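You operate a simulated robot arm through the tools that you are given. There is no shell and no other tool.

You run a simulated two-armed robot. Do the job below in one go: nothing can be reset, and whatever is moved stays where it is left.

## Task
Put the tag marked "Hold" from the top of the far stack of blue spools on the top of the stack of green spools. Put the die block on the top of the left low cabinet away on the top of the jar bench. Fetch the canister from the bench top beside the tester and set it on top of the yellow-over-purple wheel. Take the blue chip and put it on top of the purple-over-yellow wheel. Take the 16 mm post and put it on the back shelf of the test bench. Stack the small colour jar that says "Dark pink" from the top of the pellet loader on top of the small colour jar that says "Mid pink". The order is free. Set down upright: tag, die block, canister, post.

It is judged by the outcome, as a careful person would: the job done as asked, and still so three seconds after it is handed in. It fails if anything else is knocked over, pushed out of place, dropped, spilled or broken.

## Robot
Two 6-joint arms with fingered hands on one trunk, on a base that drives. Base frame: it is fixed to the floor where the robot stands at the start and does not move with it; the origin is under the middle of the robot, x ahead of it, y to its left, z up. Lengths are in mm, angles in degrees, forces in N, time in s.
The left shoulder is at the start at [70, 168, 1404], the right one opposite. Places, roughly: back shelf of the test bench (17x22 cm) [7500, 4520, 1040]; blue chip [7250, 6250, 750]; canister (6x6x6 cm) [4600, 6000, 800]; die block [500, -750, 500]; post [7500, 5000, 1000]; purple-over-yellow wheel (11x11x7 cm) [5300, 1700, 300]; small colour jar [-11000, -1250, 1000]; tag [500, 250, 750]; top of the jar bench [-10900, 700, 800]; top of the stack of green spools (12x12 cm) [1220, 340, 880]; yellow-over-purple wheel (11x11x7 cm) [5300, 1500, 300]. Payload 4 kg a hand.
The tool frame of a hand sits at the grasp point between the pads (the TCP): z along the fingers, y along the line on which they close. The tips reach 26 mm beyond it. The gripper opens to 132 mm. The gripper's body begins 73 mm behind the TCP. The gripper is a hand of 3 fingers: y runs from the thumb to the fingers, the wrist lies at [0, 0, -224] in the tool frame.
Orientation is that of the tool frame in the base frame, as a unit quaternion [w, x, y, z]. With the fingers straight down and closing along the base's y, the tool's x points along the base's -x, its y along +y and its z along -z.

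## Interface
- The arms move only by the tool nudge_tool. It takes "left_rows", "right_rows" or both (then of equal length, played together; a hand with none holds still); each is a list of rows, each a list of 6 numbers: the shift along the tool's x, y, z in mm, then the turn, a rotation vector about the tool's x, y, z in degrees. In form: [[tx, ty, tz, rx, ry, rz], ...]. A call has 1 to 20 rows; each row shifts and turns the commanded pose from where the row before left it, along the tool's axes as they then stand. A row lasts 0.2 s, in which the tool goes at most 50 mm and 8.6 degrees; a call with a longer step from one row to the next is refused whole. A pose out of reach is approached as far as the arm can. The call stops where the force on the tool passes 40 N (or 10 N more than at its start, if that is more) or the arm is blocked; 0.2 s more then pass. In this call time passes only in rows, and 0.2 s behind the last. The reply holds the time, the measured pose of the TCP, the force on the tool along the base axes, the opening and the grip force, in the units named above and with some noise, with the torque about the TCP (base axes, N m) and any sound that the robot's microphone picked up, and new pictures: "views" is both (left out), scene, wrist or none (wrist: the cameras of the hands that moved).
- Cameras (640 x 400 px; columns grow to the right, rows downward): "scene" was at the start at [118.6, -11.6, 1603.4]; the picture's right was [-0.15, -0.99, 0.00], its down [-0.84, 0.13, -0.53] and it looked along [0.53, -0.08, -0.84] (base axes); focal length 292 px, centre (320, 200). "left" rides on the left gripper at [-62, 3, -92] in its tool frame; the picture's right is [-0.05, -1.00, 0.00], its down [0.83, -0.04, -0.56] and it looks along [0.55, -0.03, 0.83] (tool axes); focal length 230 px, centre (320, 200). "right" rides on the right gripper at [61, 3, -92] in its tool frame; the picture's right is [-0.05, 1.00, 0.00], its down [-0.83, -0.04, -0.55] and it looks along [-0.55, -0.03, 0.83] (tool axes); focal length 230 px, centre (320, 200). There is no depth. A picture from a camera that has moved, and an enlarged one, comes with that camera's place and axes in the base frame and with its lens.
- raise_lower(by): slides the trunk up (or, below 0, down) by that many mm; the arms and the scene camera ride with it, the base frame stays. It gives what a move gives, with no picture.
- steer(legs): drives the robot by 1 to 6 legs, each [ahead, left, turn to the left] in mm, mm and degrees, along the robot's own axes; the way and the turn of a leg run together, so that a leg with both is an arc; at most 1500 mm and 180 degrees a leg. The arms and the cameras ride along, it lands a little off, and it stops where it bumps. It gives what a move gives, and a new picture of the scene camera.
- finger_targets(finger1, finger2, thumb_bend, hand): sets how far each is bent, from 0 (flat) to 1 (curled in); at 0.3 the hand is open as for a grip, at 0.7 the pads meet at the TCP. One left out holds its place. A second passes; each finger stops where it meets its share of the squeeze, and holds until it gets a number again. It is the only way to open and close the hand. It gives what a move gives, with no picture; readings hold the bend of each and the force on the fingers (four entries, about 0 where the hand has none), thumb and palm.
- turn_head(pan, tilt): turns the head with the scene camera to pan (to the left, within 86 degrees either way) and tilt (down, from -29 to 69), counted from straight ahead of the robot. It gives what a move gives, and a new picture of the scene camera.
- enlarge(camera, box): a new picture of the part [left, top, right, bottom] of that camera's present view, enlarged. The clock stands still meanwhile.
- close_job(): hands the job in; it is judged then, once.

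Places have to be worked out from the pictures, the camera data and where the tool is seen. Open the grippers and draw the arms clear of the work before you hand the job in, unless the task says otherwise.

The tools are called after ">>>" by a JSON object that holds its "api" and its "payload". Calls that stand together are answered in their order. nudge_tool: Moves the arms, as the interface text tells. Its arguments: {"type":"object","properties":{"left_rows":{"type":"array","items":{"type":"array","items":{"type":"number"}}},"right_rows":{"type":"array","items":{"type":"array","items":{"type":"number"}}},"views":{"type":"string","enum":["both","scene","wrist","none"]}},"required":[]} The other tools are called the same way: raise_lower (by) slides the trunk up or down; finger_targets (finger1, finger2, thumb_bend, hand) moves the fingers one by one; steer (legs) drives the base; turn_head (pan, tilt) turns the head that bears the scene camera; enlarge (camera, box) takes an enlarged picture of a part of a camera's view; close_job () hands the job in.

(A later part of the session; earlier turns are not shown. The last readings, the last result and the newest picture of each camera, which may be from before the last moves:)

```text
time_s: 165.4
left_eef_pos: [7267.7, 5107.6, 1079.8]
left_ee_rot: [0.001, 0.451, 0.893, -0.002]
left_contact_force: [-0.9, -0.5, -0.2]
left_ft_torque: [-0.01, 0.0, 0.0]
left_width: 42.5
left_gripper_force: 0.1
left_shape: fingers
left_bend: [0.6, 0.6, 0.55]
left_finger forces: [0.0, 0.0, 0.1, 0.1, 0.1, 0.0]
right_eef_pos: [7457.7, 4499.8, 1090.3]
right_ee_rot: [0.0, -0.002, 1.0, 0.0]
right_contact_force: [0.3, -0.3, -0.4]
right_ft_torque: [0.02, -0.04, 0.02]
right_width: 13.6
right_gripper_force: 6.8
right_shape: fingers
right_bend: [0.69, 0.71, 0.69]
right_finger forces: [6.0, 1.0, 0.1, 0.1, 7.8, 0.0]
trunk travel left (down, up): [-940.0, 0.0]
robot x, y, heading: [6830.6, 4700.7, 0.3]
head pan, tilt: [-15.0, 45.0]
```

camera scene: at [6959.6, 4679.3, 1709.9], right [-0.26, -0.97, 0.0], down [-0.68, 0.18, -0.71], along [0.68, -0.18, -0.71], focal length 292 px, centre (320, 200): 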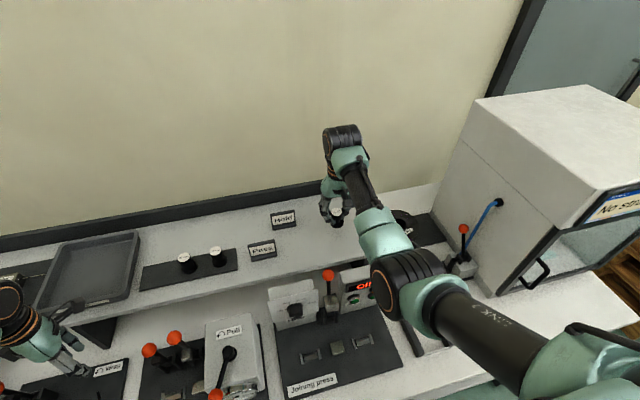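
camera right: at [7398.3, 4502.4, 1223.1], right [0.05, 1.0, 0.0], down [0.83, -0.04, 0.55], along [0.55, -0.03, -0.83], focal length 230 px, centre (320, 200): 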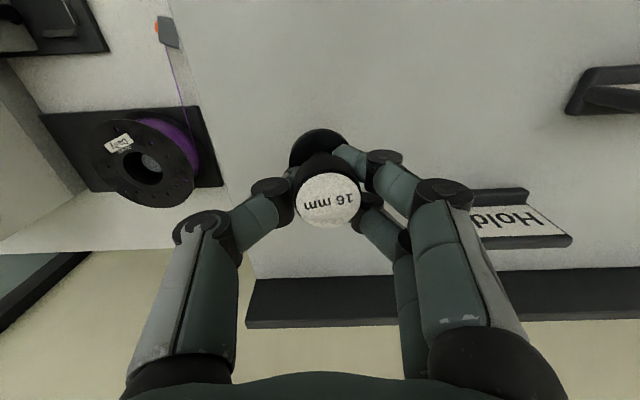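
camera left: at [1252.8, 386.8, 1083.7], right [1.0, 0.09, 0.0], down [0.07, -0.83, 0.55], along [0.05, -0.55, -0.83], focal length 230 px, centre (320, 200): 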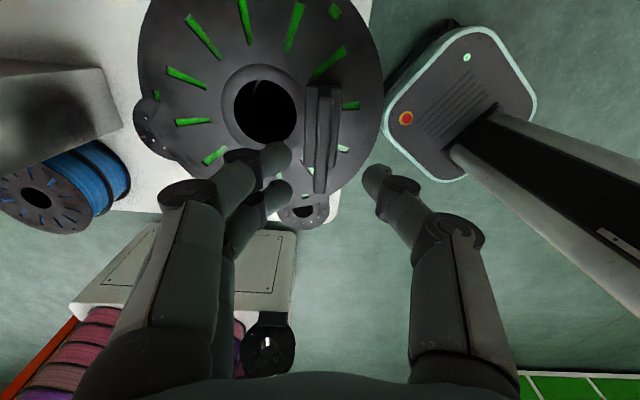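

No contact yet; I continue in 2 mm steps.

>>> {"api": "nudge_tool", "payload": {"right_rows": [[0, 0, 2, 0, 0, 0]], "views": "none"}}

>>> {"api": "nudge_tool", "payload": {"right_rows": [[0, 0, 2, 0, 0, 0]], "views": "none"}}

>>> {"api": "nudge_tool", "payload": {"right_rows": [[0, 0, 1.5, 0, 0, 0]], "views": "wrist"}}

```text
time_s: 165.8
left_eef_pos: [7268.2, 5107.1, 1079.6]
left_ee_rot: [0.002, 0.45, 0.893, -0.002]
left_contact_force: [0.4, -0.3, -0.4]
left_ft_torque: [-0.02, 0.01, 0.02]
left_width: 42.7
left_gripper_force: 0.0
left_shape: fingers
left_bend: [0.6, 0.6, 0.55]
left_finger forces: [0.1, 0.0, 0.0, 0.1, 0.0, 0.0]
right_eef_pos: [7456.0, 4500.1, 1087.7]
right_ee_rot: [0.0, -0.002, 1.0, 0.002]
right_contact_force: [0.0, -0.7, -1.2]
right_ft_torque: [-0.01, -0.01, 0.0]
right_width: 13.7
right_gripper_force: 7.5
right_shape: fingers
right_bend: [0.69, 0.71, 0.69]
right_finger forces: [5.9, 1.0, 0.0, 0.0, 7.6, 0.0]
trunk travel left (down, up): [-940.0, 0.0]
robot x, y, heading: [6830.4, 4701.9, 0.0]
head pan, tilt: [-15.0, 45.0]
```

```text
time_s: 166.2
left_eef_pos: [7268.2, 5108.3, 1080.1]
left_ee_rot: [0.001, 0.45, 0.893, -0.001]
left_contact_force: [0.0, 0.3, 0.0]
left_ft_torque: [0.0, 0.02, 0.0]
left_width: 42.5
left_gripper_force: 0.0
left_shape: fingers
left_bend: [0.6, 0.6, 0.55]
left_finger forces: [0.0, 0.1, 0.1, 0.1, 0.0, 0.0]
right_eef_pos: [7456.3, 4500.8, 1086.7]
right_ee_rot: [0.0, -0.001, 1.0, 0.0]
right_contact_force: [0.9, 0.0, 1.5]
right_ft_torque: [0.05, 0.04, -0.01]
right_width: 13.7
right_gripper_force: 7.4
right_shape: fingers
right_bend: [0.69, 0.72, 0.69]
right_finger forces: [6.1, 0.7, 0.0, 0.0, 9.1, 0.0]
trunk travel left (down, up): [-940.0, 0.0]
robot x, y, heading: [6823.6, 4702.2, 0.2]
head pan, tilt: [-15.0, 45.0]
```

```text
time_s: 166.6
left_eef_pos: [7267.6, 5107.6, 1079.7]
left_ee_rot: [0.001, 0.45, 0.893, -0.001]
left_contact_force: [0.2, 0.3, 0.0]
left_ft_torque: [0.0, -0.01, 0.02]
left_width: 42.5
left_gripper_force: 0.1
left_shape: fingers
left_bend: [0.6, 0.6, 0.55]
left_finger forces: [0.0, 0.0, 0.1, 0.0, 0.0, 0.0]
right_eef_pos: [7456.8, 4500.7, 1086.1]
right_ee_rot: [0.0, -0.001, 1.0, 0.0]
right_contact_force: [1.1, -0.9, 4.2]
right_ft_torque: [0.06, -0.01, 0.01]
right_width: 13.8
right_gripper_force: 8.5
right_shape: fingers
right_bend: [0.7, 0.72, 0.69]
right_finger forces: [6.5, 0.6, 0.0, 0.0, 9.9, 0.0]
trunk travel left (down, up): [-940.0, 0.0]
robot x, y, heading: [6827.9, 4700.4, 0.2]
head pan, tilt: [-15.0, 45.0]
camera right: at [7396.2, 4502.4, 1177.9], right [0.05, 1.0, 0.0], down [0.83, -0.04, 0.56], along [0.56, -0.03, -0.83], focal length 230 px, centre (320, 200)
```

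right: 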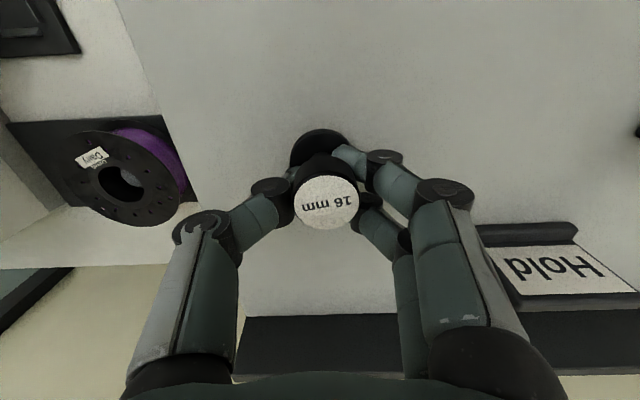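

Contact at z≈1087. I open the fingers a little and look.

>>> {"api": "finger_targets", "payload": {"hand": "right", "finger1": 0.6, "finger2": 0.6, "thumb_bend": 0.6}}

>>> {"api": "enlarge", "payload": {"camera": "right", "box": [160, 80, 480, 280]}}

```text
time_s: 167.6
left_eef_pos: [7266.9, 5107.1, 1079.6]
left_ee_rot: [0.002, 0.45, 0.893, -0.002]
left_contact_force: [0.4, 0.3, 0.2]
left_ft_torque: [0.0, 0.01, -0.01]
left_width: 42.5
left_gripper_force: 0.1
left_shape: fingers
left_bend: [0.6, 0.6, 0.55]
left_finger forces: [0.1, 0.0, 0.1, 0.1, 0.1, 0.0]
right_eef_pos: [7455.1, 4499.8, 1086.7]
right_ee_rot: [0.001, -0.002, 1.0, 0.001]
right_contact_force: [0.6, -0.4, 10.9]
right_ft_torque: [0.14, 0.06, 0.0]
right_width: 28.1
right_gripper_force: 5.2
right_shape: fingers
right_bend: [0.66, 0.6, 0.6]
right_finger forces: [10.4, 0.0, 0.0, 0.1, 0.1, 0.0]
trunk travel left (down, up): [-940.0, 0.0]
robot x, y, heading: [6825.2, 4700.1, 0.1]
head pan, tilt: [-15.0, 45.0]
```

```text
2.00 times, centred on (320, 180) of right
camera zoom: at [7395.4, 4503.1, 1178.2], right [0.05, 1.0, 0.0], down [0.83, -0.04, 0.56], along [0.56, -0.03, -0.83], focal length 460 px, centre (320, 240)
```

zoom: 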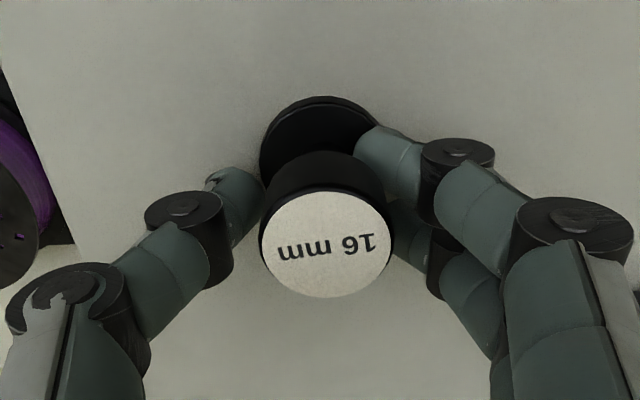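

Finger 1 presses on the post's foot flange, holding it down. I lift 3 mm to free it.

>>> {"api": "nudge_tool", "payload": {"right_rows": [[0, 0, -2.5, 0, 0, 0]], "views": "none"}}

>>> {"api": "finger_targets", "payload": {"hand": "right", "finger1": 0.57, "finger2": 0.57, "thumb_bend": 0.57}}

>>> {"api": "enlarge", "payload": {"camera": "right", "box": [160, 80, 480, 280]}}

```text
time_s: 168.0
left_eef_pos: [7267.6, 5107.2, 1080.1]
left_ee_rot: [0.0, 0.449, 0.893, -0.002]
left_contact_force: [-0.1, -0.1, 0.1]
left_ft_torque: [0.0, -0.01, 0.0]
left_width: 42.4
left_gripper_force: 0.0
left_shape: fingers
left_bend: [0.6, 0.6, 0.55]
left_finger forces: [0.0, 0.1, 0.0, 0.0, 0.0, 0.0]
right_eef_pos: [7455.6, 4500.1, 1086.2]
right_ee_rot: [-0.001, -0.002, 1.0, 0.0]
right_contact_force: [0.3, -2.3, 4.3]
right_ft_torque: [0.02, 0.0, 0.0]
right_width: 29.2
right_gripper_force: 1.9
right_shape: fingers
right_bend: [0.64, 0.6, 0.6]
right_finger forces: [4.3, 0.0, 0.0, 0.1, 0.0, 0.0]
trunk travel left (down, up): [-940.0, 0.0]
robot x, y, heading: [6827.1, 4698.2, -0.0]
head pan, tilt: [-15.0, 45.0]
```

```text
time_s: 169.0
left_eef_pos: [7267.4, 5109.3, 1079.6]
left_ee_rot: [0.001, 0.451, 0.893, -0.001]
left_contact_force: [-0.4, 0.2, -0.2]
left_ft_torque: [0.03, 0.02, 0.02]
left_width: 42.5
left_gripper_force: 0.0
left_shape: fingers
left_bend: [0.6, 0.6, 0.55]
left_finger forces: [0.0, 0.1, 0.0, 0.0, 0.1, 0.0]
right_eef_pos: [7455.9, 4499.6, 1088.4]
right_ee_rot: [0.0, -0.002, 1.0, -0.001]
right_contact_force: [0.4, -0.9, 0.7]
right_ft_torque: [0.02, 0.0, -0.03]
right_width: 47.1
right_gripper_force: 0.0
right_shape: fingers
right_bend: [0.56, 0.56, 0.56]
right_finger forces: [0.0, 0.0, 0.0, 0.0, 0.0, 0.1]
trunk travel left (down, up): [-940.0, 0.0]
robot x, y, heading: [6828.7, 4703.1, 0.4]
head pan, tilt: [-15.0, 45.0]
```

```text
2.00 times, centred on (320, 180) of right
camera zoom: at [7396.3, 4502.8, 1179.5], right [0.05, 1.0, 0.0], down [0.83, -0.04, 0.55], along [0.55, -0.03, -0.83], focal length 460 px, centre (320, 240)
```

zoom: 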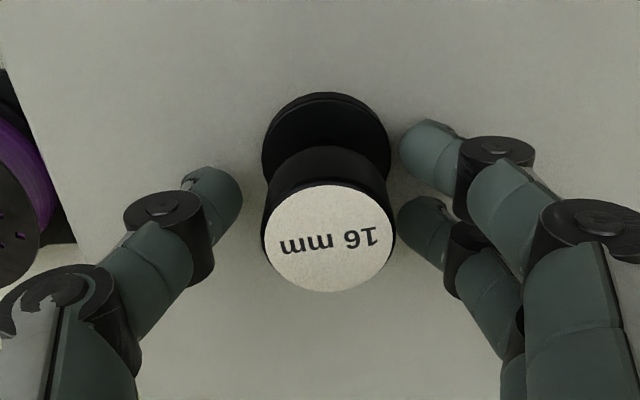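

The post stands upright on the shelf. I raise the right hand clear, back off, and bring the left hand inward for the next job, the blue chip.

>>> {"api": "nudge_tool", "payload": {"right_rows": [[0, 0, -20, 0, 0, 0], [0, 0, -22, 0, 0, 0]], "views": "wrist"}}

>>> {"api": "steer", "payload": {"legs": [[-230, 0, 0]]}}

>>> {"api": "nudge_tool", "payload": {"left_rows": [[-28.7, -21.2, 16, 0, 0, 0], [-28.7, -21.2, 16, 0, 0, 0], [-28.7, -21.2, 16, 0, 0, 0], [-28.7, -21.2, 16, 0, 0, 0], [-28.7, -21.2, 16, 0, 0, 0]], "views": "scene"}}

```text
time_s: 169.6
left_eef_pos: [7268.1, 5107.4, 1079.0]
left_ee_rot: [0.001, 0.451, 0.893, -0.002]
left_contact_force: [0.3, -0.4, -0.3]
left_ft_torque: [0.04, 0.01, -0.01]
left_width: 42.5
left_gripper_force: 0.1
left_shape: fingers
left_bend: [0.6, 0.6, 0.55]
left_finger forces: [0.0, 0.0, 0.1, 0.0, 0.1, 0.0]
right_eef_pos: [7455.2, 4498.4, 1130.2]
right_ee_rot: [0.0, -0.002, 1.0, -0.001]
right_contact_force: [0.4, -0.7, -0.6]
right_ft_torque: [0.0, -0.02, -0.02]
right_width: 47.2
right_gripper_force: 0.0
right_shape: fingers
right_bend: [0.56, 0.56, 0.56]
right_finger forces: [0.1, 0.1, 0.1, 0.0, 0.1, 0.1]
trunk travel left (down, up): [-940.0, 0.0]
robot x, y, heading: [6827.8, 4704.9, 0.1]
head pan, tilt: [-15.0, 45.0]
camera right: at [7396.2, 4502.3, 1222.2], right [0.05, 1.0, 0.0], down [0.83, -0.04, 0.56], along [0.55, -0.03, -0.83], focal length 230 px, centre (320, 200)
```

right: 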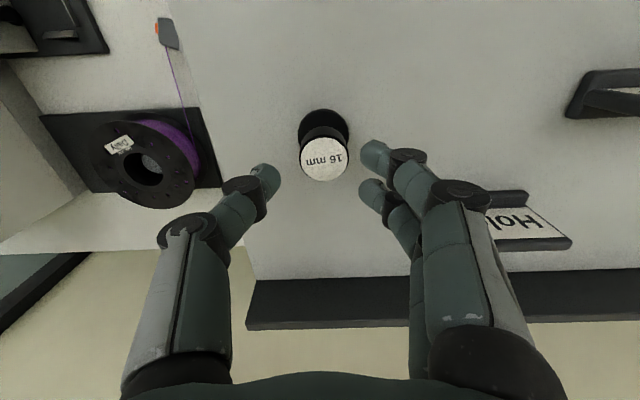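

```text
time_s: 171.4
left_eef_pos: [7038.3, 5107.5, 1078.3]
left_ee_rot: [-0.001, 0.449, 0.894, -0.003]
left_contact_force: [0.3, -0.8, -0.3]
left_ft_torque: [0.01, 0.05, 0.02]
left_width: 42.4
left_gripper_force: 0.0
left_shape: fingers
left_bend: [0.6, 0.6, 0.55]
left_finger forces: [0.0, 0.0, 0.1, 0.0, 0.0, 0.1]
right_eef_pos: [7229.3, 4500.9, 1127.6]
right_ee_rot: [-0.001, -0.003, 1.0, 0.0]
right_contact_force: [-0.1, 1.0, -0.5]
right_ft_torque: [-0.02, 0.01, -0.01]
right_width: 47.3
right_gripper_force: 0.1
right_shape: fingers
right_bend: [0.56, 0.56, 0.56]
right_finger forces: [0.1, 0.0, 0.1, 0.1, 0.1, 0.0]
trunk travel left (down, up): [-940.0, 0.0]
robot x, y, heading: [6597.9, 4701.9, 0.2]
head pan, tilt: [-15.0, 45.0]
camera scene: at [6731.1, 4678.8, 1709.6], right [-0.26, -0.97, 0.0], down [-0.69, 0.18, -0.7], along [0.68, -0.18, -0.71], focal length 292 px, centre (320, 200)
```

scene: 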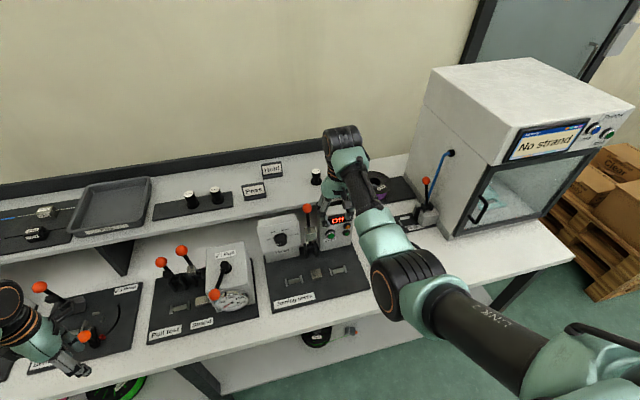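

```text
time_s: 172.6
left_eef_pos: [7036.6, 4927.6, 999.8]
left_ee_rot: [-0.001, 0.449, 0.893, -0.001]
left_contact_force: [-0.2, -0.3, -0.1]
left_ft_torque: [0.02, 0.01, 0.01]
left_width: 42.2
left_gripper_force: 0.1
left_shape: fingers
left_bend: [0.6, 0.6, 0.55]
left_finger forces: [0.0, 0.0, 0.0, 0.0, 0.0, 0.0]
right_eef_pos: [7226.4, 4498.3, 1129.1]
right_ee_rot: [-0.001, -0.003, 1.0, 0.001]
right_contact_force: [0.0, -0.1, -0.2]
right_ft_torque: [0.03, 0.01, -0.01]
right_width: 47.3
right_gripper_force: 0.1
right_shape: fingers
right_bend: [0.56, 0.56, 0.56]
right_finger forces: [0.1, 0.0, 0.0, 0.1, 0.1, 0.0]
trunk travel left (down, up): [-940.0, 0.0]
robot x, y, heading: [6597.8, 4700.9, 0.1]
head pan, tilt: [-15.0, 45.0]
camera scene: at [6727.4, 4675.9, 1709.9], right [-0.26, -0.97, 0.0], down [-0.68, 0.18, -0.71], along [0.68, -0.18, -0.71], focal length 292 px, centre (320, 200)
```

scene: 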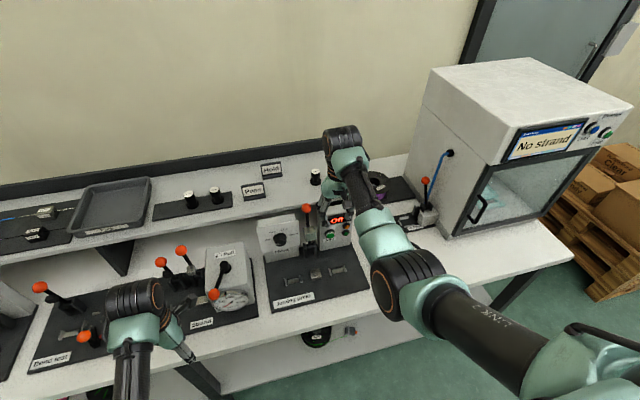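

Good view: post stands on the shelf. I pull the right hand back in, then strafe left toward the chips.

>>> {"api": "nudge_tool", "payload": {"right_rows": [[33, 0, 19, 0, 0, 0], [33, 0, 19, 0, 0, 0], [33, 0, 19, 0, 0, 0], [33, 0, 19, 0, 0, 0], [33, 0, 19, 0, 0, 0], [33, 0, 19, 0, 0, 0]], "views": "none"}}

>>> {"api": "steer", "payload": {"legs": [[0, 1365, 0]]}}

>>> {"api": "turn_head", "payload": {"pan": 30, "tilt": 50}}

```text
time_s: 174.0
left_eef_pos: [7036.3, 4929.8, 999.8]
left_ee_rot: [0.002, 0.449, 0.894, -0.001]
left_contact_force: [0.1, -0.5, -0.4]
left_ft_torque: [0.0, -0.02, 0.01]
left_width: 42.5
left_gripper_force: 0.0
left_shape: fingers
left_bend: [0.6, 0.6, 0.55]
left_finger forces: [0.1, 0.0, 0.0, 0.0, 0.0, 0.0]
right_eef_pos: [7027.1, 4498.6, 1016.4]
right_ee_rot: [0.001, -0.003, 1.0, 0.0]
right_contact_force: [0.5, 0.0, 1.1]
right_ft_torque: [-0.02, -0.03, 0.02]
right_width: 47.2
right_gripper_force: 0.0
right_shape: fingers
right_bend: [0.56, 0.56, 0.56]
right_finger forces: [0.0, 0.0, 0.1, 0.0, 0.0, 0.0]
trunk travel left (down, up): [-940.0, 0.0]
robot x, y, heading: [6596.6, 4698.0, 0.4]
head pan, tilt: [-15.0, 45.0]
```

```text
time_s: 180.8
left_eef_pos: [7030.6, 6299.8, 1001.1]
left_ee_rot: [0.001, 0.449, 0.893, -0.002]
left_contact_force: [-0.2, -0.9, 0.0]
left_ft_torque: [-0.01, 0.03, 0.01]
left_width: 42.6
left_gripper_force: 0.0
left_shape: fingers
left_bend: [0.6, 0.6, 0.55]
left_finger forces: [0.1, 0.0, 0.0, 0.0, 0.1, 0.1]
right_eef_pos: [7023.2, 5869.4, 1015.2]
right_ee_rot: [0.0, -0.003, 1.0, 0.0]
right_contact_force: [0.8, -0.8, -0.2]
right_ft_torque: [0.0, 0.0, 0.0]
right_width: 47.1
right_gripper_force: 0.2
right_shape: fingers
right_bend: [0.56, 0.56, 0.56]
right_finger forces: [0.0, 0.0, 0.0, 0.0, 0.0, 0.1]
trunk travel left (down, up): [-940.0, 0.0]
robot x, y, heading: [6592.9, 6069.6, 0.2]
head pan, tilt: [-15.0, 45.0]
camera scene: at [6721.1, 6048.9, 1710.1], right [-0.26, -0.97, 0.0], down [-0.68, 0.18, -0.71], along [0.68, -0.18, -0.71], focal length 292 px, centre (320, 200)
```

scene: 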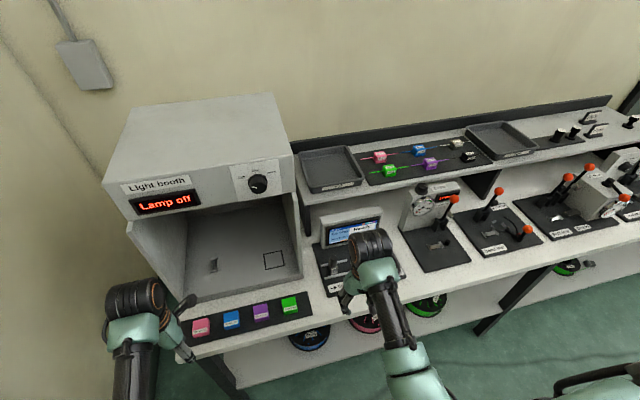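

```text
time_s: 181.9
left_eef_pos: [7031.2, 6299.9, 1000.6]
left_ee_rot: [0.002, 0.45, 0.893, -0.001]
left_contact_force: [-0.5, -0.2, 0.9]
left_ft_torque: [-0.04, 0.03, 0.03]
left_width: 42.8
left_gripper_force: 0.1
left_shape: fingers
left_bend: [0.6, 0.6, 0.55]
left_finger forces: [0.1, 0.0, 0.1, 0.1, 0.1, 0.0]
right_eef_pos: [7022.6, 5869.7, 1016.2]
right_ee_rot: [0.0, -0.002, 1.0, 0.0]
right_contact_force: [0.1, -0.7, 0.0]
right_ft_torque: [0.0, -0.02, -0.01]
right_width: 47.2
right_gripper_force: 0.0
right_shape: fingers
right_bend: [0.56, 0.56, 0.56]
right_finger forces: [0.0, 0.0, 0.0, 0.1, 0.0, 0.1]
trunk travel left (down, up): [-940.0, 0.0]
robot x, y, heading: [6595.2, 6069.6, 0.2]
head pan, tilt: [30.0, 50.0]
camera scene: at [6709.1, 6108.9, 1703.2], right [0.5, -0.86, 0.0], down [-0.66, -0.38, -0.64], along [0.56, 0.32, -0.77], focal length 292 px, centre (320, 200)
```

scene: 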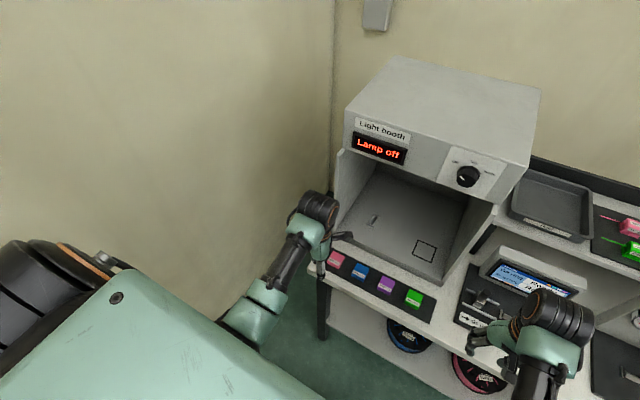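

The chips lie on a strip; two views put the blue one near [7176, 6225, 770]. I enlarge it, and align the robot a little.

>>> {"api": "enlarge", "payload": {"camera": "scene", "box": [315, 235, 445, 325]}}

>>> {"api": "steer", "payload": {"legs": [[90, -45, 0]]}}

>>> {"api": "raise_lower", "payload": {"by": -110}}

>>> {"api": "enlarge", "payload": {"camera": "left", "box": [0, 0, 640, 400]}}

```text
4.44 times, centred on (380, 280) of scene
camera zoom: at [6709.1, 6108.9, 1703.2], right [0.5, -0.86, 0.0], down [-0.66, -0.38, -0.64], along [0.56, 0.32, -0.77], focal length 1296 px, centre (53, -156)
```

zoom: 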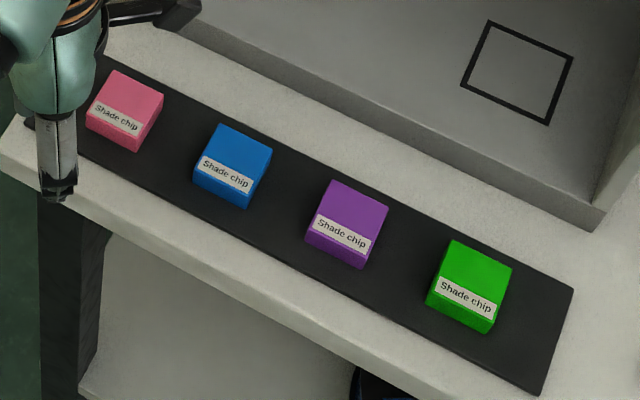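

```text
time_s: 183.1
left_eef_pos: [7116.6, 6259.2, 1001.3]
left_ee_rot: [0.002, 0.448, 0.894, -0.001]
left_contact_force: [-0.7, -0.6, -0.4]
left_ft_torque: [-0.04, -0.06, 0.0]
left_width: 42.6
left_gripper_force: 0.0
left_shape: fingers
left_bend: [0.6, 0.6, 0.55]
left_finger forces: [0.0, 0.0, 0.0, 0.0, 0.0, 0.0]
right_eef_pos: [7107.7, 5828.1, 1017.1]
right_ee_rot: [0.001, -0.003, 1.0, 0.0]
right_contact_force: [0.2, -0.4, 0.5]
right_ft_torque: [-0.02, -0.02, 0.02]
right_width: 47.5
right_gripper_force: 0.1
right_shape: fingers
right_bend: [0.56, 0.56, 0.56]
right_finger forces: [0.1, 0.1, 0.0, 0.0, 0.0, 0.1]
trunk travel left (down, up): [-940.0, 0.0]
robot x, y, heading: [6680.2, 6027.2, 0.1]
head pan, tilt: [30.0, 50.0]
camera scene: at [6792.2, 6067.7, 1703.5], right [0.5, -0.86, 0.0], down [-0.66, -0.39, -0.64], along [0.56, 0.32, -0.76], focal length 292 px, centre (320, 200)
```

scene: 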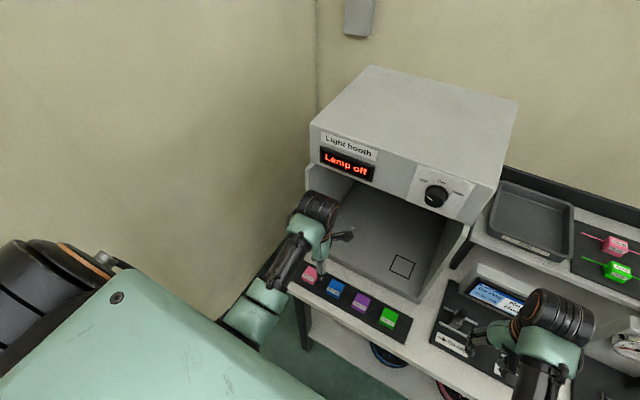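

```text
time_s: 184.3
left_eef_pos: [7125.0, 6258.8, 905.8]
left_ee_rot: [0.012, 0.447, 0.894, 0.009]
left_contact_force: [-2.6, 4.3, 18.8]
left_ft_torque: [0.51, -0.02, 0.11]
left_width: 42.5
left_gripper_force: 9.1
left_shape: fingers
left_bend: [0.6, 0.69, 0.55]
left_finger forces: [0.0, 19.0, 0.0, 0.1, 0.0, 0.0]
right_eef_pos: [7108.6, 5825.1, 911.8]
right_ee_rot: [0.0, -0.003, 1.0, 0.0]
right_contact_force: [0.0, 0.9, -0.3]
right_ft_torque: [0.02, 0.0, 0.0]
right_width: 46.9
right_gripper_force: 0.1
right_shape: fingers
right_bend: [0.56, 0.56, 0.56]
right_finger forces: [0.0, 0.0, 0.1, 0.1, 0.1, 0.1]
trunk travel left (down, up): [-836.0, 104.0]
robot x, y, heading: [6680.5, 6030.8, 0.6]
head pan, tilt: [30.0, 50.0]
stopped: the force on the tool passed its limit at 43 N (the readings are from after the stop); the commanded pose is now the measured one
```

```text
1.00 times, centred on (320, 200) of left (not enlarged: the box is as wide or as high as the picture)
camera zoom: at [7162.1, 6212.1, 998.8], right [-0.77, -0.64, -0.03], down [-0.55, 0.64, 0.54], along [-0.33, 0.43, -0.84], focal length 230 px, centre (320, 200)
```

zoom: 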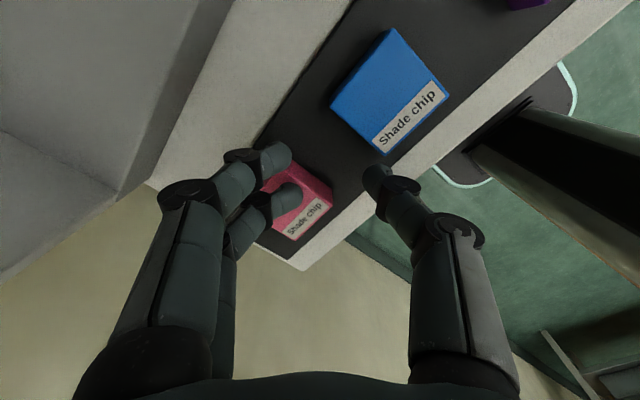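

The bench is higher than I assumed: a finger touched the pink chip at TCP z 906. I raise the trunk at once and check the pink chip.

>>> {"api": "raise_lower", "payload": {"by": 50}}

>>> {"api": "enlarge", "payload": {"camera": "left", "box": [0, 0, 640, 400]}}

>>> {"api": "turn_head", "payload": {"pan": 20, "tilt": 55}}

```text
time_s: 185.2
left_eef_pos: [7126.6, 6258.4, 951.5]
left_ee_rot: [0.009, 0.448, 0.894, 0.005]
left_contact_force: [0.1, -0.3, -1.2]
left_ft_torque: [-0.01, -0.03, 0.02]
left_width: 42.9
left_gripper_force: 0.0
left_shape: fingers
left_bend: [0.6, 0.6, 0.55]
left_finger forces: [0.1, 0.0, 0.0, 0.0, 0.0, 0.0]
right_eef_pos: [7111.2, 5827.0, 961.7]
right_ee_rot: [-0.001, -0.002, 1.0, 0.0]
right_contact_force: [-0.1, 0.0, -0.2]
right_ft_torque: [-0.01, 0.01, -0.01]
right_width: 47.2
right_gripper_force: 0.1
right_shape: fingers
right_bend: [0.56, 0.56, 0.56]
right_finger forces: [0.1, 0.1, 0.1, 0.0, 0.1, 0.1]
trunk travel left (down, up): [-886.0, 54.0]
robot x, y, heading: [6679.0, 6022.3, 0.1]
head pan, tilt: [30.0, 50.0]
```

```text
1.00 times, centred on (320, 200) of left (not enlarged: the box is as wide or as high as the picture)
camera zoom: at [7163.6, 6211.8, 1045.3], right [-0.77, -0.64, -0.02], down [-0.54, 0.64, 0.55], along [-0.34, 0.43, -0.84], focal length 230 px, centre (320, 200)
```

zoom: 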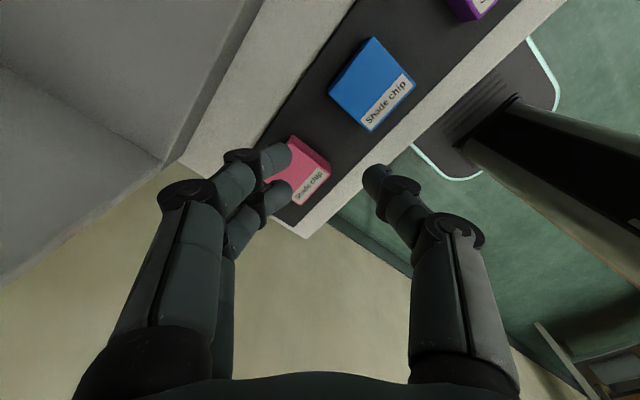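

```text
time_s: 186.0
left_eef_pos: [7127.0, 6258.7, 951.0]
left_ee_rot: [0.009, 0.449, 0.893, 0.006]
left_contact_force: [0.9, -0.2, 0.0]
left_ft_torque: [0.01, 0.0, -0.01]
left_width: 42.9
left_gripper_force: 0.0
left_shape: fingers
left_bend: [0.6, 0.6, 0.55]
left_finger forces: [0.0, 0.1, 0.1, 0.1, 0.0, 0.0]
right_eef_pos: [7111.4, 5825.7, 962.8]
right_ee_rot: [-0.001, -0.004, 1.0, 0.0]
right_contact_force: [-0.3, -0.7, 0.2]
right_ft_torque: [-0.01, -0.01, 0.0]
right_width: 47.2
right_gripper_force: 0.1
right_shape: fingers
right_bend: [0.56, 0.56, 0.56]
right_finger forces: [0.1, 0.1, 0.1, 0.0, 0.1, 0.0]
trunk travel left (down, up): [-886.0, 54.0]
robot x, y, heading: [6681.3, 6026.4, 0.3]
head pan, tilt: [20.0, 55.0]
camera scene: at [6799.2, 6051.4, 1642.6], right [0.35, -0.94, 0.0], down [-0.77, -0.28, -0.57], along [0.54, 0.2, -0.82], focal length 292 px, centre (320, 200)
```

scene: 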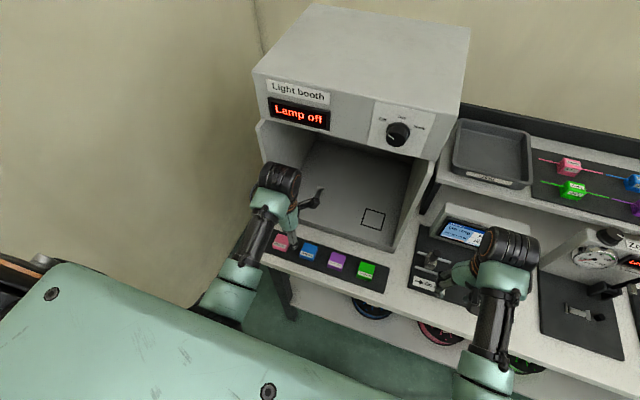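

I check that the pink chip is still in line.

>>> {"api": "enlarge", "payload": {"camera": "scene", "box": [240, 210, 400, 310]}}

>>> {"api": "enlarge", "payload": {"camera": "left", "box": [230, 0, 480, 240]}}

```text
4.00 times, centred on (320, 260) of scene
camera zoom: at [6799.2, 6051.4, 1642.6], right [0.35, -0.94, 0.0], down [-0.77, -0.28, -0.57], along [0.54, 0.2, -0.82], focal length 1166 px, centre (320, -40)
```

zoom: 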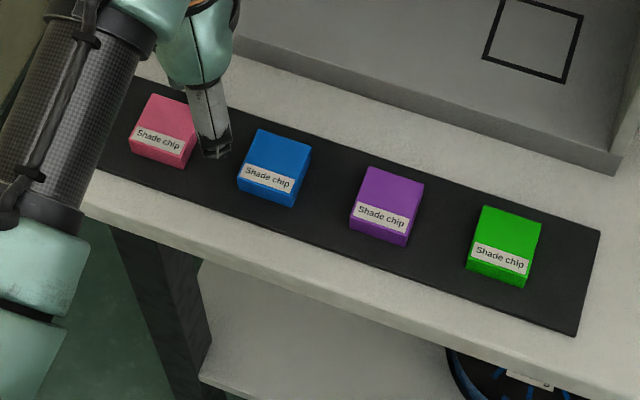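

```text
1.67 times, centred on (355, 120) of left
camera zoom: at [7163.5, 6211.9, 1045.6], right [-0.77, -0.64, -0.02], down [-0.54, 0.64, 0.55], along [-0.34, 0.43, -0.84], focal length 384 px, centre (262, 333)
```

zoom: 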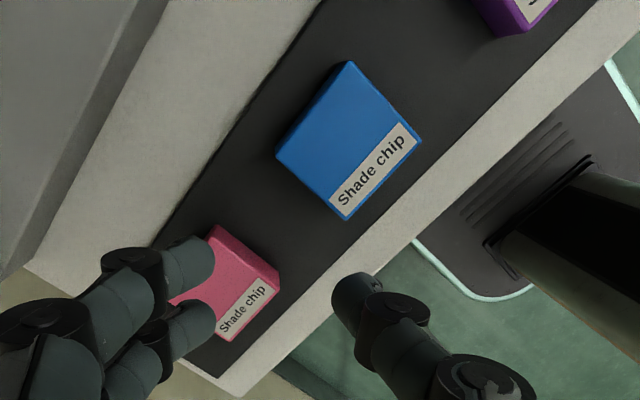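

The pink chip is still evenly in line. The blue chip's top is at about [7131, 6206, 882]; I turn the left hand square, open it to about 75 mm and move over it.

>>> {"api": "nudge_tool", "payload": {"left_rows": [[0, 0, 0, 1.1, 0.6, 0], [0, 0, 0, 0, 0, -7.64], [0, 0, 0, 0, 0, -7.64], [0, 0, 0, 0, 0, -7.64], [0, 0, 0, 0, 0, -7.64], [0, 0, 0, 0, 0, -7.64], [0, 0, 0, 0, 0, -7.64], [0, 0, 0, 0, 0, -7.64], [-4, -26, 0, 0, 0, 0], [0, -26, 0, 0, 0, 0]], "views": "none"}}

>>> {"api": "finger_targets", "payload": {"hand": "left", "finger1": 0.48, "finger2": 0.48, "thumb_bend": 0.48}}

>>> {"api": "enlarge", "payload": {"camera": "left", "box": [0, 0, 640, 400]}}

```text
time_s: 188.2
left_eef_pos: [7130.4, 6205.4, 953.5]
left_ee_rot: [0.001, -0.004, 1.0, 0.001]
left_contact_force: [-0.2, 0.1, 0.3]
left_ft_torque: [0.02, 0.02, 0.01]
left_width: 42.7
left_gripper_force: 0.0
left_shape: fingers
left_bend: [0.6, 0.6, 0.55]
left_finger forces: [0.0, 0.0, 0.0, 0.1, 0.1, 0.0]
right_eef_pos: [7111.6, 5825.2, 961.2]
right_ee_rot: [-0.001, -0.002, 1.0, 0.001]
right_contact_force: [0.2, -0.4, -0.1]
right_ft_torque: [0.01, 0.01, 0.01]
right_width: 47.2
right_gripper_force: 0.1
right_shape: fingers
right_bend: [0.56, 0.56, 0.56]
right_finger forces: [0.0, 0.1, 0.0, 0.0, 0.0, 0.0]
trunk travel left (down, up): [-886.0, 54.0]
robot x, y, heading: [6681.6, 6029.4, 0.1]
head pan, tilt: [20.0, 55.0]
```

```text
time_s: 189.2
left_eef_pos: [7131.2, 6207.0, 952.5]
left_ee_rot: [-0.001, -0.002, 1.0, 0.001]
left_contact_force: [-0.3, -0.4, 0.3]
left_ft_torque: [0.03, -0.03, 0.02]
left_width: 74.0
left_gripper_force: 0.1
left_shape: fingers
left_bend: [0.48, 0.48, 0.48]
left_finger forces: [0.0, 0.0, 0.0, 0.1, 0.0, 0.0]
right_eef_pos: [7112.8, 5827.2, 962.5]
right_ee_rot: [-0.001, -0.003, 1.0, 0.001]
right_contact_force: [0.4, 0.3, 0.5]
right_ft_torque: [0.01, 0.04, -0.02]
right_width: 47.4
right_gripper_force: 0.0
right_shape: fingers
right_bend: [0.56, 0.56, 0.56]
right_finger forces: [0.1, 0.0, 0.1, 0.0, 0.0, 0.0]
trunk travel left (down, up): [-886.0, 54.0]
robot x, y, heading: [6679.3, 6027.9, 0.1]
head pan, tilt: [20.0, 55.0]
```

```text
1.00 times, centred on (320, 200) of left (not enlarged: the box is as wide or as high as the picture)
camera zoom: at [7191.4, 6211.0, 1045.2], right [0.06, -1.0, 0.0], down [-0.83, -0.05, 0.56], along [-0.56, -0.03, -0.83], focal length 230 px, centre (320, 200)
```

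zoom: 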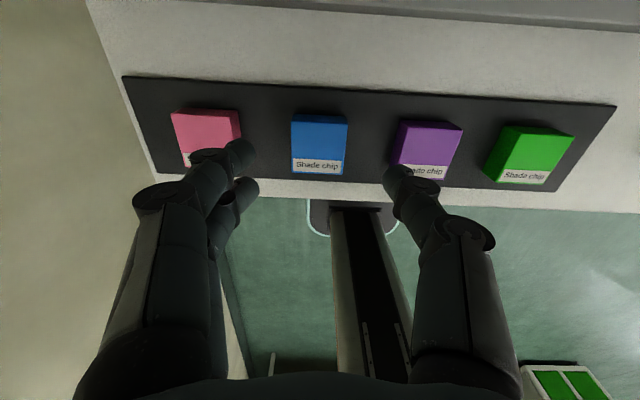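

The blue chip is nearly under the hand, at [7138, 6208]. I shift 6 mm and lower with the fingers straddling it.

>>> {"api": "nudge_tool", "payload": {"left_rows": [[-6, 1, 15, 0, 0, 0], [0, 0, 15, 0, 0, 0]], "views": "wrist"}}

>>> {"api": "nudge_tool", "payload": {"left_rows": [[0, 0, 8, 0, 0, 0], [0, 0, 7, 0, 0, 0]], "views": "wrist"}}

```text
time_s: 189.8
left_eef_pos: [7136.3, 6208.2, 922.2]
left_ee_rot: [-0.001, -0.002, 1.0, 0.0]
left_contact_force: [-0.6, 1.0, 0.8]
left_ft_torque: [0.02, 0.02, 0.02]
left_width: 73.8
left_gripper_force: 0.1
left_shape: fingers
left_bend: [0.48, 0.48, 0.48]
left_finger forces: [0.0, 0.0, 0.0, 0.1, 0.0, 0.1]
right_eef_pos: [7110.5, 5826.6, 961.8]
right_ee_rot: [-0.002, -0.003, 1.0, -0.001]
right_contact_force: [-0.4, 0.8, 0.3]
right_ft_torque: [0.0, -0.01, 0.03]
right_width: 47.2
right_gripper_force: 0.0
right_shape: fingers
right_bend: [0.56, 0.56, 0.56]
right_finger forces: [0.0, 0.0, 0.0, 0.1, 0.1, 0.1]
trunk travel left (down, up): [-886.0, 54.0]
robot x, y, heading: [6683.1, 6025.2, 0.3]
head pan, tilt: [20.0, 55.0]
camera left: at [7197.6, 6211.8, 1015.0], right [0.06, -1.0, 0.0], down [-0.83, -0.05, 0.56], along [-0.56, -0.03, -0.83], focal length 230 px, centre (320, 200)
```

left: 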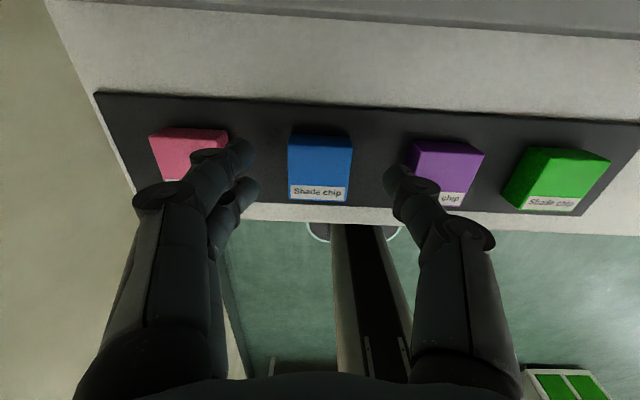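

```text
time_s: 190.4
left_eef_pos: [7135.1, 6207.5, 906.5]
left_ee_rot: [-0.001, -0.001, 1.0, 0.0]
left_contact_force: [-0.4, 0.3, 0.3]
left_ft_torque: [0.02, -0.04, -0.02]
left_width: 74.0
left_gripper_force: 0.2
left_shape: fingers
left_bend: [0.48, 0.48, 0.48]
left_finger forces: [0.0, 0.0, 0.0, 0.0, 0.0, 0.1]
right_eef_pos: [7111.8, 5827.0, 962.1]
right_ee_rot: [-0.001, -0.003, 1.0, 0.0]
right_contact_force: [-0.4, -0.4, 0.4]
right_ft_torque: [0.02, 0.0, 0.01]
right_width: 47.3
right_gripper_force: 0.0
right_shape: fingers
right_bend: [0.56, 0.56, 0.56]
right_finger forces: [0.0, 0.0, 0.1, 0.0, 0.0, 0.0]
trunk travel left (down, up): [-886.0, 54.0]
robot x, y, heading: [6681.4, 6024.9, -0.1]
head pan, tilt: [20.0, 55.0]
camera left: at [7197.5, 6211.9, 999.7], right [0.06, -1.0, 0.0], down [-0.83, -0.05, 0.56], along [-0.56, -0.03, -0.83], focal length 230 px, centre (320, 200)
```

left: 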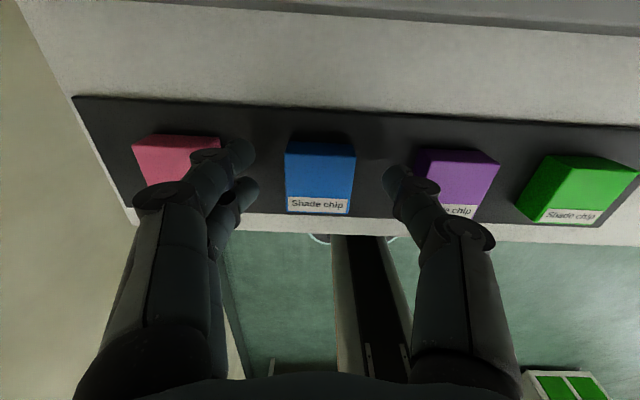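

No contact yet and the chip is well between the fingers. I go 4 mm lower and close.

>>> {"api": "nudge_tool", "payload": {"left_rows": [[-3, 0, 4, 0, 0, 0]], "views": "none"}}

>>> {"api": "finger_targets", "payload": {"hand": "left", "finger1": 0.7, "finger2": 0.7, "thumb_bend": 0.7}}

>>> {"api": "nudge_tool", "payload": {"left_rows": [[0, 0, -5, 0, 0, 0], [0, 0, -10, 0, 0, 0]], "views": "wrist"}}

```text
time_s: 190.8
left_eef_pos: [7138.7, 6208.5, 903.9]
left_ee_rot: [-0.001, -0.001, 1.0, 0.0]
left_contact_force: [-0.1, -0.7, 0.4]
left_ft_torque: [0.02, -0.01, 0.0]
left_width: 74.0
left_gripper_force: 0.1
left_shape: fingers
left_bend: [0.48, 0.48, 0.48]
left_finger forces: [0.1, 0.0, 0.0, 0.1, 0.0, 0.1]
right_eef_pos: [7111.8, 5827.4, 962.1]
right_ee_rot: [-0.001, -0.003, 1.0, 0.0]
right_contact_force: [0.4, 0.6, 0.0]
right_ft_torque: [-0.01, -0.01, 0.04]
right_width: 47.1
right_gripper_force: 0.0
right_shape: fingers
right_bend: [0.56, 0.56, 0.56]
right_finger forces: [0.1, 0.0, 0.0, 0.0, 0.0, 0.1]
trunk travel left (down, up): [-886.0, 54.0]
robot x, y, heading: [6682.8, 6027.3, 0.3]
head pan, tilt: [20.0, 55.0]
```

```text
time_s: 191.8
left_eef_pos: [7140.7, 6207.3, 906.0]
left_ee_rot: [0.001, -0.001, 1.0, 0.001]
left_contact_force: [2.1, 1.8, 13.5]
left_ft_torque: [0.19, 0.02, -0.02]
left_width: 13.4
left_gripper_force: 15.1
left_shape: fingers
left_bend: [0.7, 0.64, 0.67]
left_finger forces: [0.1, 19.8, 0.0, 0.0, 10.7, 0.0]
right_eef_pos: [7111.9, 5826.5, 962.5]
right_ee_rot: [-0.001, -0.003, 1.0, 0.001]
right_contact_force: [0.3, -0.7, -0.2]
right_ft_torque: [0.02, 0.01, 0.01]
right_width: 47.3
right_gripper_force: 0.1
right_shape: fingers
right_bend: [0.56, 0.56, 0.56]
right_finger forces: [0.0, 0.0, 0.1, 0.1, 0.1, 0.0]
trunk travel left (down, up): [-886.0, 54.0]
robot x, y, heading: [6680.6, 6028.6, 0.5]
head pan, tilt: [20.0, 55.0]
```

```text
time_s: 192.4
left_eef_pos: [7139.2, 6207.6, 917.4]
left_ee_rot: [-0.002, -0.002, 1.0, -0.001]
left_contact_force: [-0.2, 0.6, -0.6]
left_ft_torque: [0.02, -0.03, 0.01]
left_width: 13.1
left_gripper_force: 7.3
left_shape: fingers
left_bend: [0.7, 0.63, 0.67]
left_finger forces: [0.0, 7.0, 0.0, 0.0, 7.6, 0.0]
right_eef_pos: [7110.1, 5827.5, 962.6]
right_ee_rot: [0.0, -0.002, 1.0, 0.0]
right_contact_force: [0.4, -1.5, -0.9]
right_ft_torque: [0.0, 0.01, -0.01]
right_width: 47.0
right_gripper_force: 0.2
right_shape: fingers
right_bend: [0.56, 0.56, 0.56]
right_finger forces: [0.1, 0.1, 0.0, 0.1, 0.0, 0.0]
trunk travel left (down, up): [-886.0, 54.0]
robot x, y, heading: [6677.7, 6026.6, 0.1]
head pan, tilt: [20.0, 55.0]
camera left: at [7199.8, 6211.7, 1010.4], right [0.06, -1.0, 0.0], down [-0.83, -0.05, 0.56], along [-0.56, -0.03, -0.83], focal length 230 px, centre (320, 200)
```

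left: 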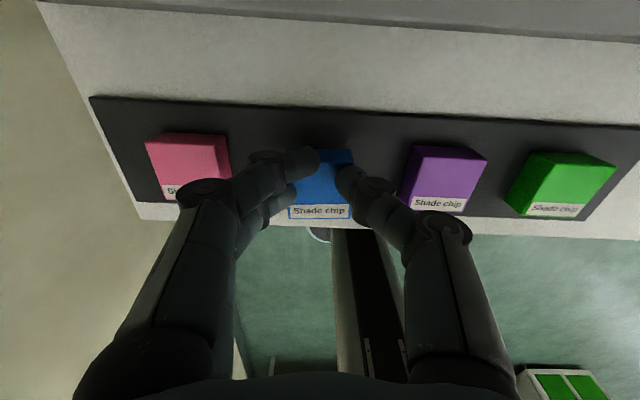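

The fingertips closed on top of the chip's edges: closed fingers reach less deep. The chip has not moved; I rise a little, open to about 58 mm and go deeper before closing.

>>> {"api": "nudge_tool", "payload": {"left_rows": [[0, 0, -8, 0, 0, 0]], "views": "none"}}

>>> {"api": "finger_targets", "payload": {"hand": "left", "finger1": 0.52, "finger2": 0.52, "thumb_bend": 0.52}}

>>> {"api": "enlarge", "payload": {"camera": "left", "box": [160, 80, 480, 280]}}

```text
time_s: 192.8
left_eef_pos: [7139.3, 6208.0, 926.9]
left_ee_rot: [-0.001, -0.003, 1.0, 0.0]
left_contact_force: [-0.1, 1.0, 0.1]
left_ft_torque: [0.0, -0.01, -0.02]
left_width: 13.4
left_gripper_force: 7.2
left_shape: fingers
left_bend: [0.7, 0.63, 0.67]
left_finger forces: [0.0, 6.9, 0.0, 0.0, 7.6, 0.0]
right_eef_pos: [7111.3, 5828.2, 961.9]
right_ee_rot: [-0.001, -0.002, 1.0, 0.0]
right_contact_force: [-0.2, 0.8, -0.3]
right_ft_torque: [0.02, 0.03, 0.0]
right_width: 47.2
right_gripper_force: 0.1
right_shape: fingers
right_bend: [0.56, 0.56, 0.56]
right_finger forces: [0.0, 0.1, 0.0, 0.2, 0.1, 0.0]
trunk travel left (down, up): [-886.0, 54.0]
robot x, y, heading: [6679.9, 6026.1, 0.2]
head pan, tilt: [20.0, 55.0]
```

```text
time_s: 193.8
left_eef_pos: [7138.7, 6207.6, 926.6]
left_ee_rot: [-0.001, -0.001, 1.0, 0.0]
left_contact_force: [0.6, 0.1, 0.7]
left_ft_torque: [0.03, 0.02, -0.02]
left_width: 60.5
left_gripper_force: 0.0
left_shape: fingers
left_bend: [0.52, 0.52, 0.52]
left_finger forces: [0.0, 0.0, 0.0, 0.0, 0.1, 0.0]
right_eef_pos: [7111.7, 5828.0, 961.6]
right_ee_rot: [-0.001, -0.003, 1.0, 0.0]
right_contact_force: [-1.0, -0.3, 0.1]
right_ft_torque: [0.01, 0.06, 0.0]
right_width: 47.2
right_gripper_force: 0.2
right_shape: fingers
right_bend: [0.56, 0.56, 0.56]
right_finger forces: [0.1, 0.0, 0.0, 0.1, 0.0, 0.0]
trunk travel left (down, up): [-886.0, 54.0]
robot x, y, heading: [6680.3, 6026.8, 0.1]
head pan, tilt: [20.0, 55.0]
```

```text
2.00 times, centred on (320, 180) of left
camera zoom: at [7200.8, 6212.1, 1019.0], right [0.06, -1.0, 0.0], down [-0.83, -0.05, 0.56], along [-0.56, -0.03, -0.83], focal length 460 px, centre (320, 240)
```

zoom: 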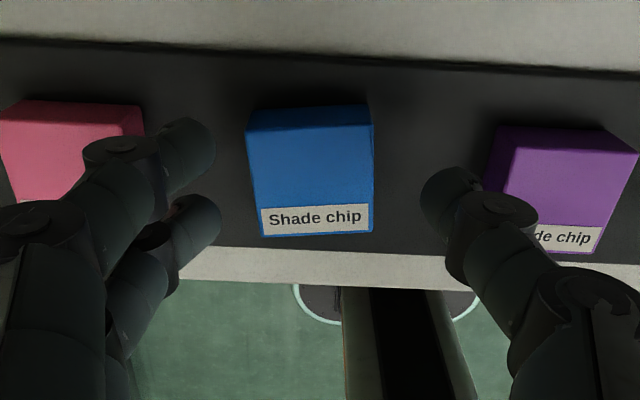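

The chip sits at about [7134, 6211]. I align to it and descend further this time.

>>> {"api": "nudge_tool", "payload": {"left_rows": [[3, 3, 14, 0, 0, 0], [0, 0, 10, 0, 0, 0], [0, 0, 4, 0, 0, 0]], "views": "none"}}

>>> {"api": "nudge_tool", "payload": {"left_rows": [[0, 0, 3, 0, 0, 0]], "views": "wrist"}}

>>> {"api": "enlarge", "payload": {"camera": "left", "box": [160, 80, 480, 280]}}

```text
time_s: 194.6
left_eef_pos: [7135.9, 6210.8, 897.7]
left_ee_rot: [-0.001, -0.002, 1.0, 0.0]
left_contact_force: [-0.1, -1.0, -0.2]
left_ft_torque: [0.04, -0.02, 0.01]
left_width: 60.4
left_gripper_force: 0.0
left_shape: fingers
left_bend: [0.52, 0.52, 0.52]
left_finger forces: [0.0, 0.0, 0.0, 0.0, 0.1, 0.0]
right_eef_pos: [7110.9, 5826.1, 962.0]
right_ee_rot: [-0.001, -0.003, 1.0, 0.001]
right_contact_force: [-0.2, 0.7, -0.8]
right_ft_torque: [0.0, 0.02, 0.01]
right_width: 47.1
right_gripper_force: 0.0
right_shape: fingers
right_bend: [0.56, 0.56, 0.56]
right_finger forces: [0.1, 0.0, 0.0, 0.0, 0.0, 0.0]
trunk travel left (down, up): [-886.0, 54.0]
robot x, y, heading: [6685.2, 6024.7, 0.3]
head pan, tilt: [20.0, 55.0]
```

```text
time_s: 195.0
left_eef_pos: [7137.5, 6209.4, 895.3]
left_ee_rot: [-0.001, -0.001, 1.0, 0.0]
left_contact_force: [0.2, 1.0, -0.7]
left_ft_torque: [0.0, 0.01, -0.02]
left_width: 60.3
left_gripper_force: 0.1
left_shape: fingers
left_bend: [0.52, 0.52, 0.52]
left_finger forces: [0.1, 0.2, 0.1, 0.0, 0.1, 0.0]
right_eef_pos: [7110.7, 5826.9, 961.8]
right_ee_rot: [-0.001, -0.003, 1.0, 0.0]
right_contact_force: [-0.2, 0.6, 0.0]
right_ft_torque: [0.03, 0.02, -0.03]
right_width: 47.3
right_gripper_force: 0.0
right_shape: fingers
right_bend: [0.56, 0.56, 0.56]
right_finger forces: [0.0, 0.0, 0.0, 0.0, 0.0, 0.0]
trunk travel left (down, up): [-886.0, 54.0]
robot x, y, heading: [6682.2, 6025.4, 0.3]
head pan, tilt: [20.0, 55.0]
camera left: at [7197.8, 6214.9, 988.1], right [0.06, -1.0, 0.0], down [-0.83, -0.05, 0.56], along [-0.56, -0.03, -0.83], focal length 230 px, centre (320, 200)
```

left: 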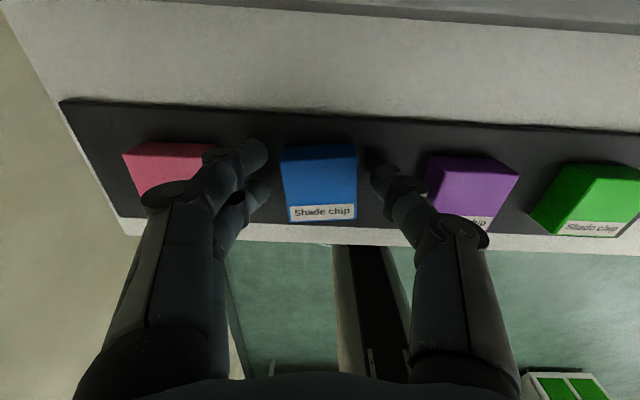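

```text
2.00 times, centred on (320, 180) of left
camera zoom: at [7197.8, 6214.9, 988.1], right [0.06, -1.0, 0.0], down [-0.83, -0.05, 0.56], along [-0.56, -0.03, -0.83], focal length 460 px, centre (320, 240)
```

zoom: 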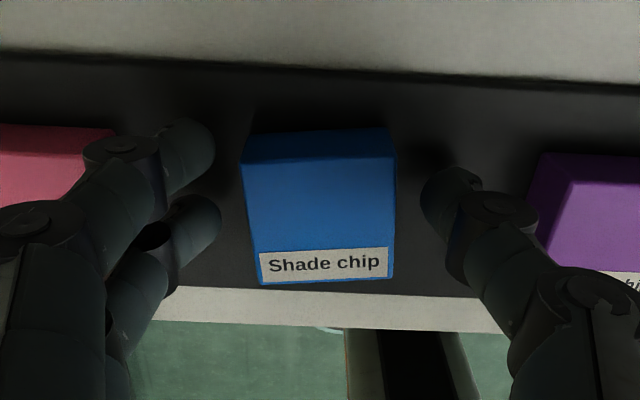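

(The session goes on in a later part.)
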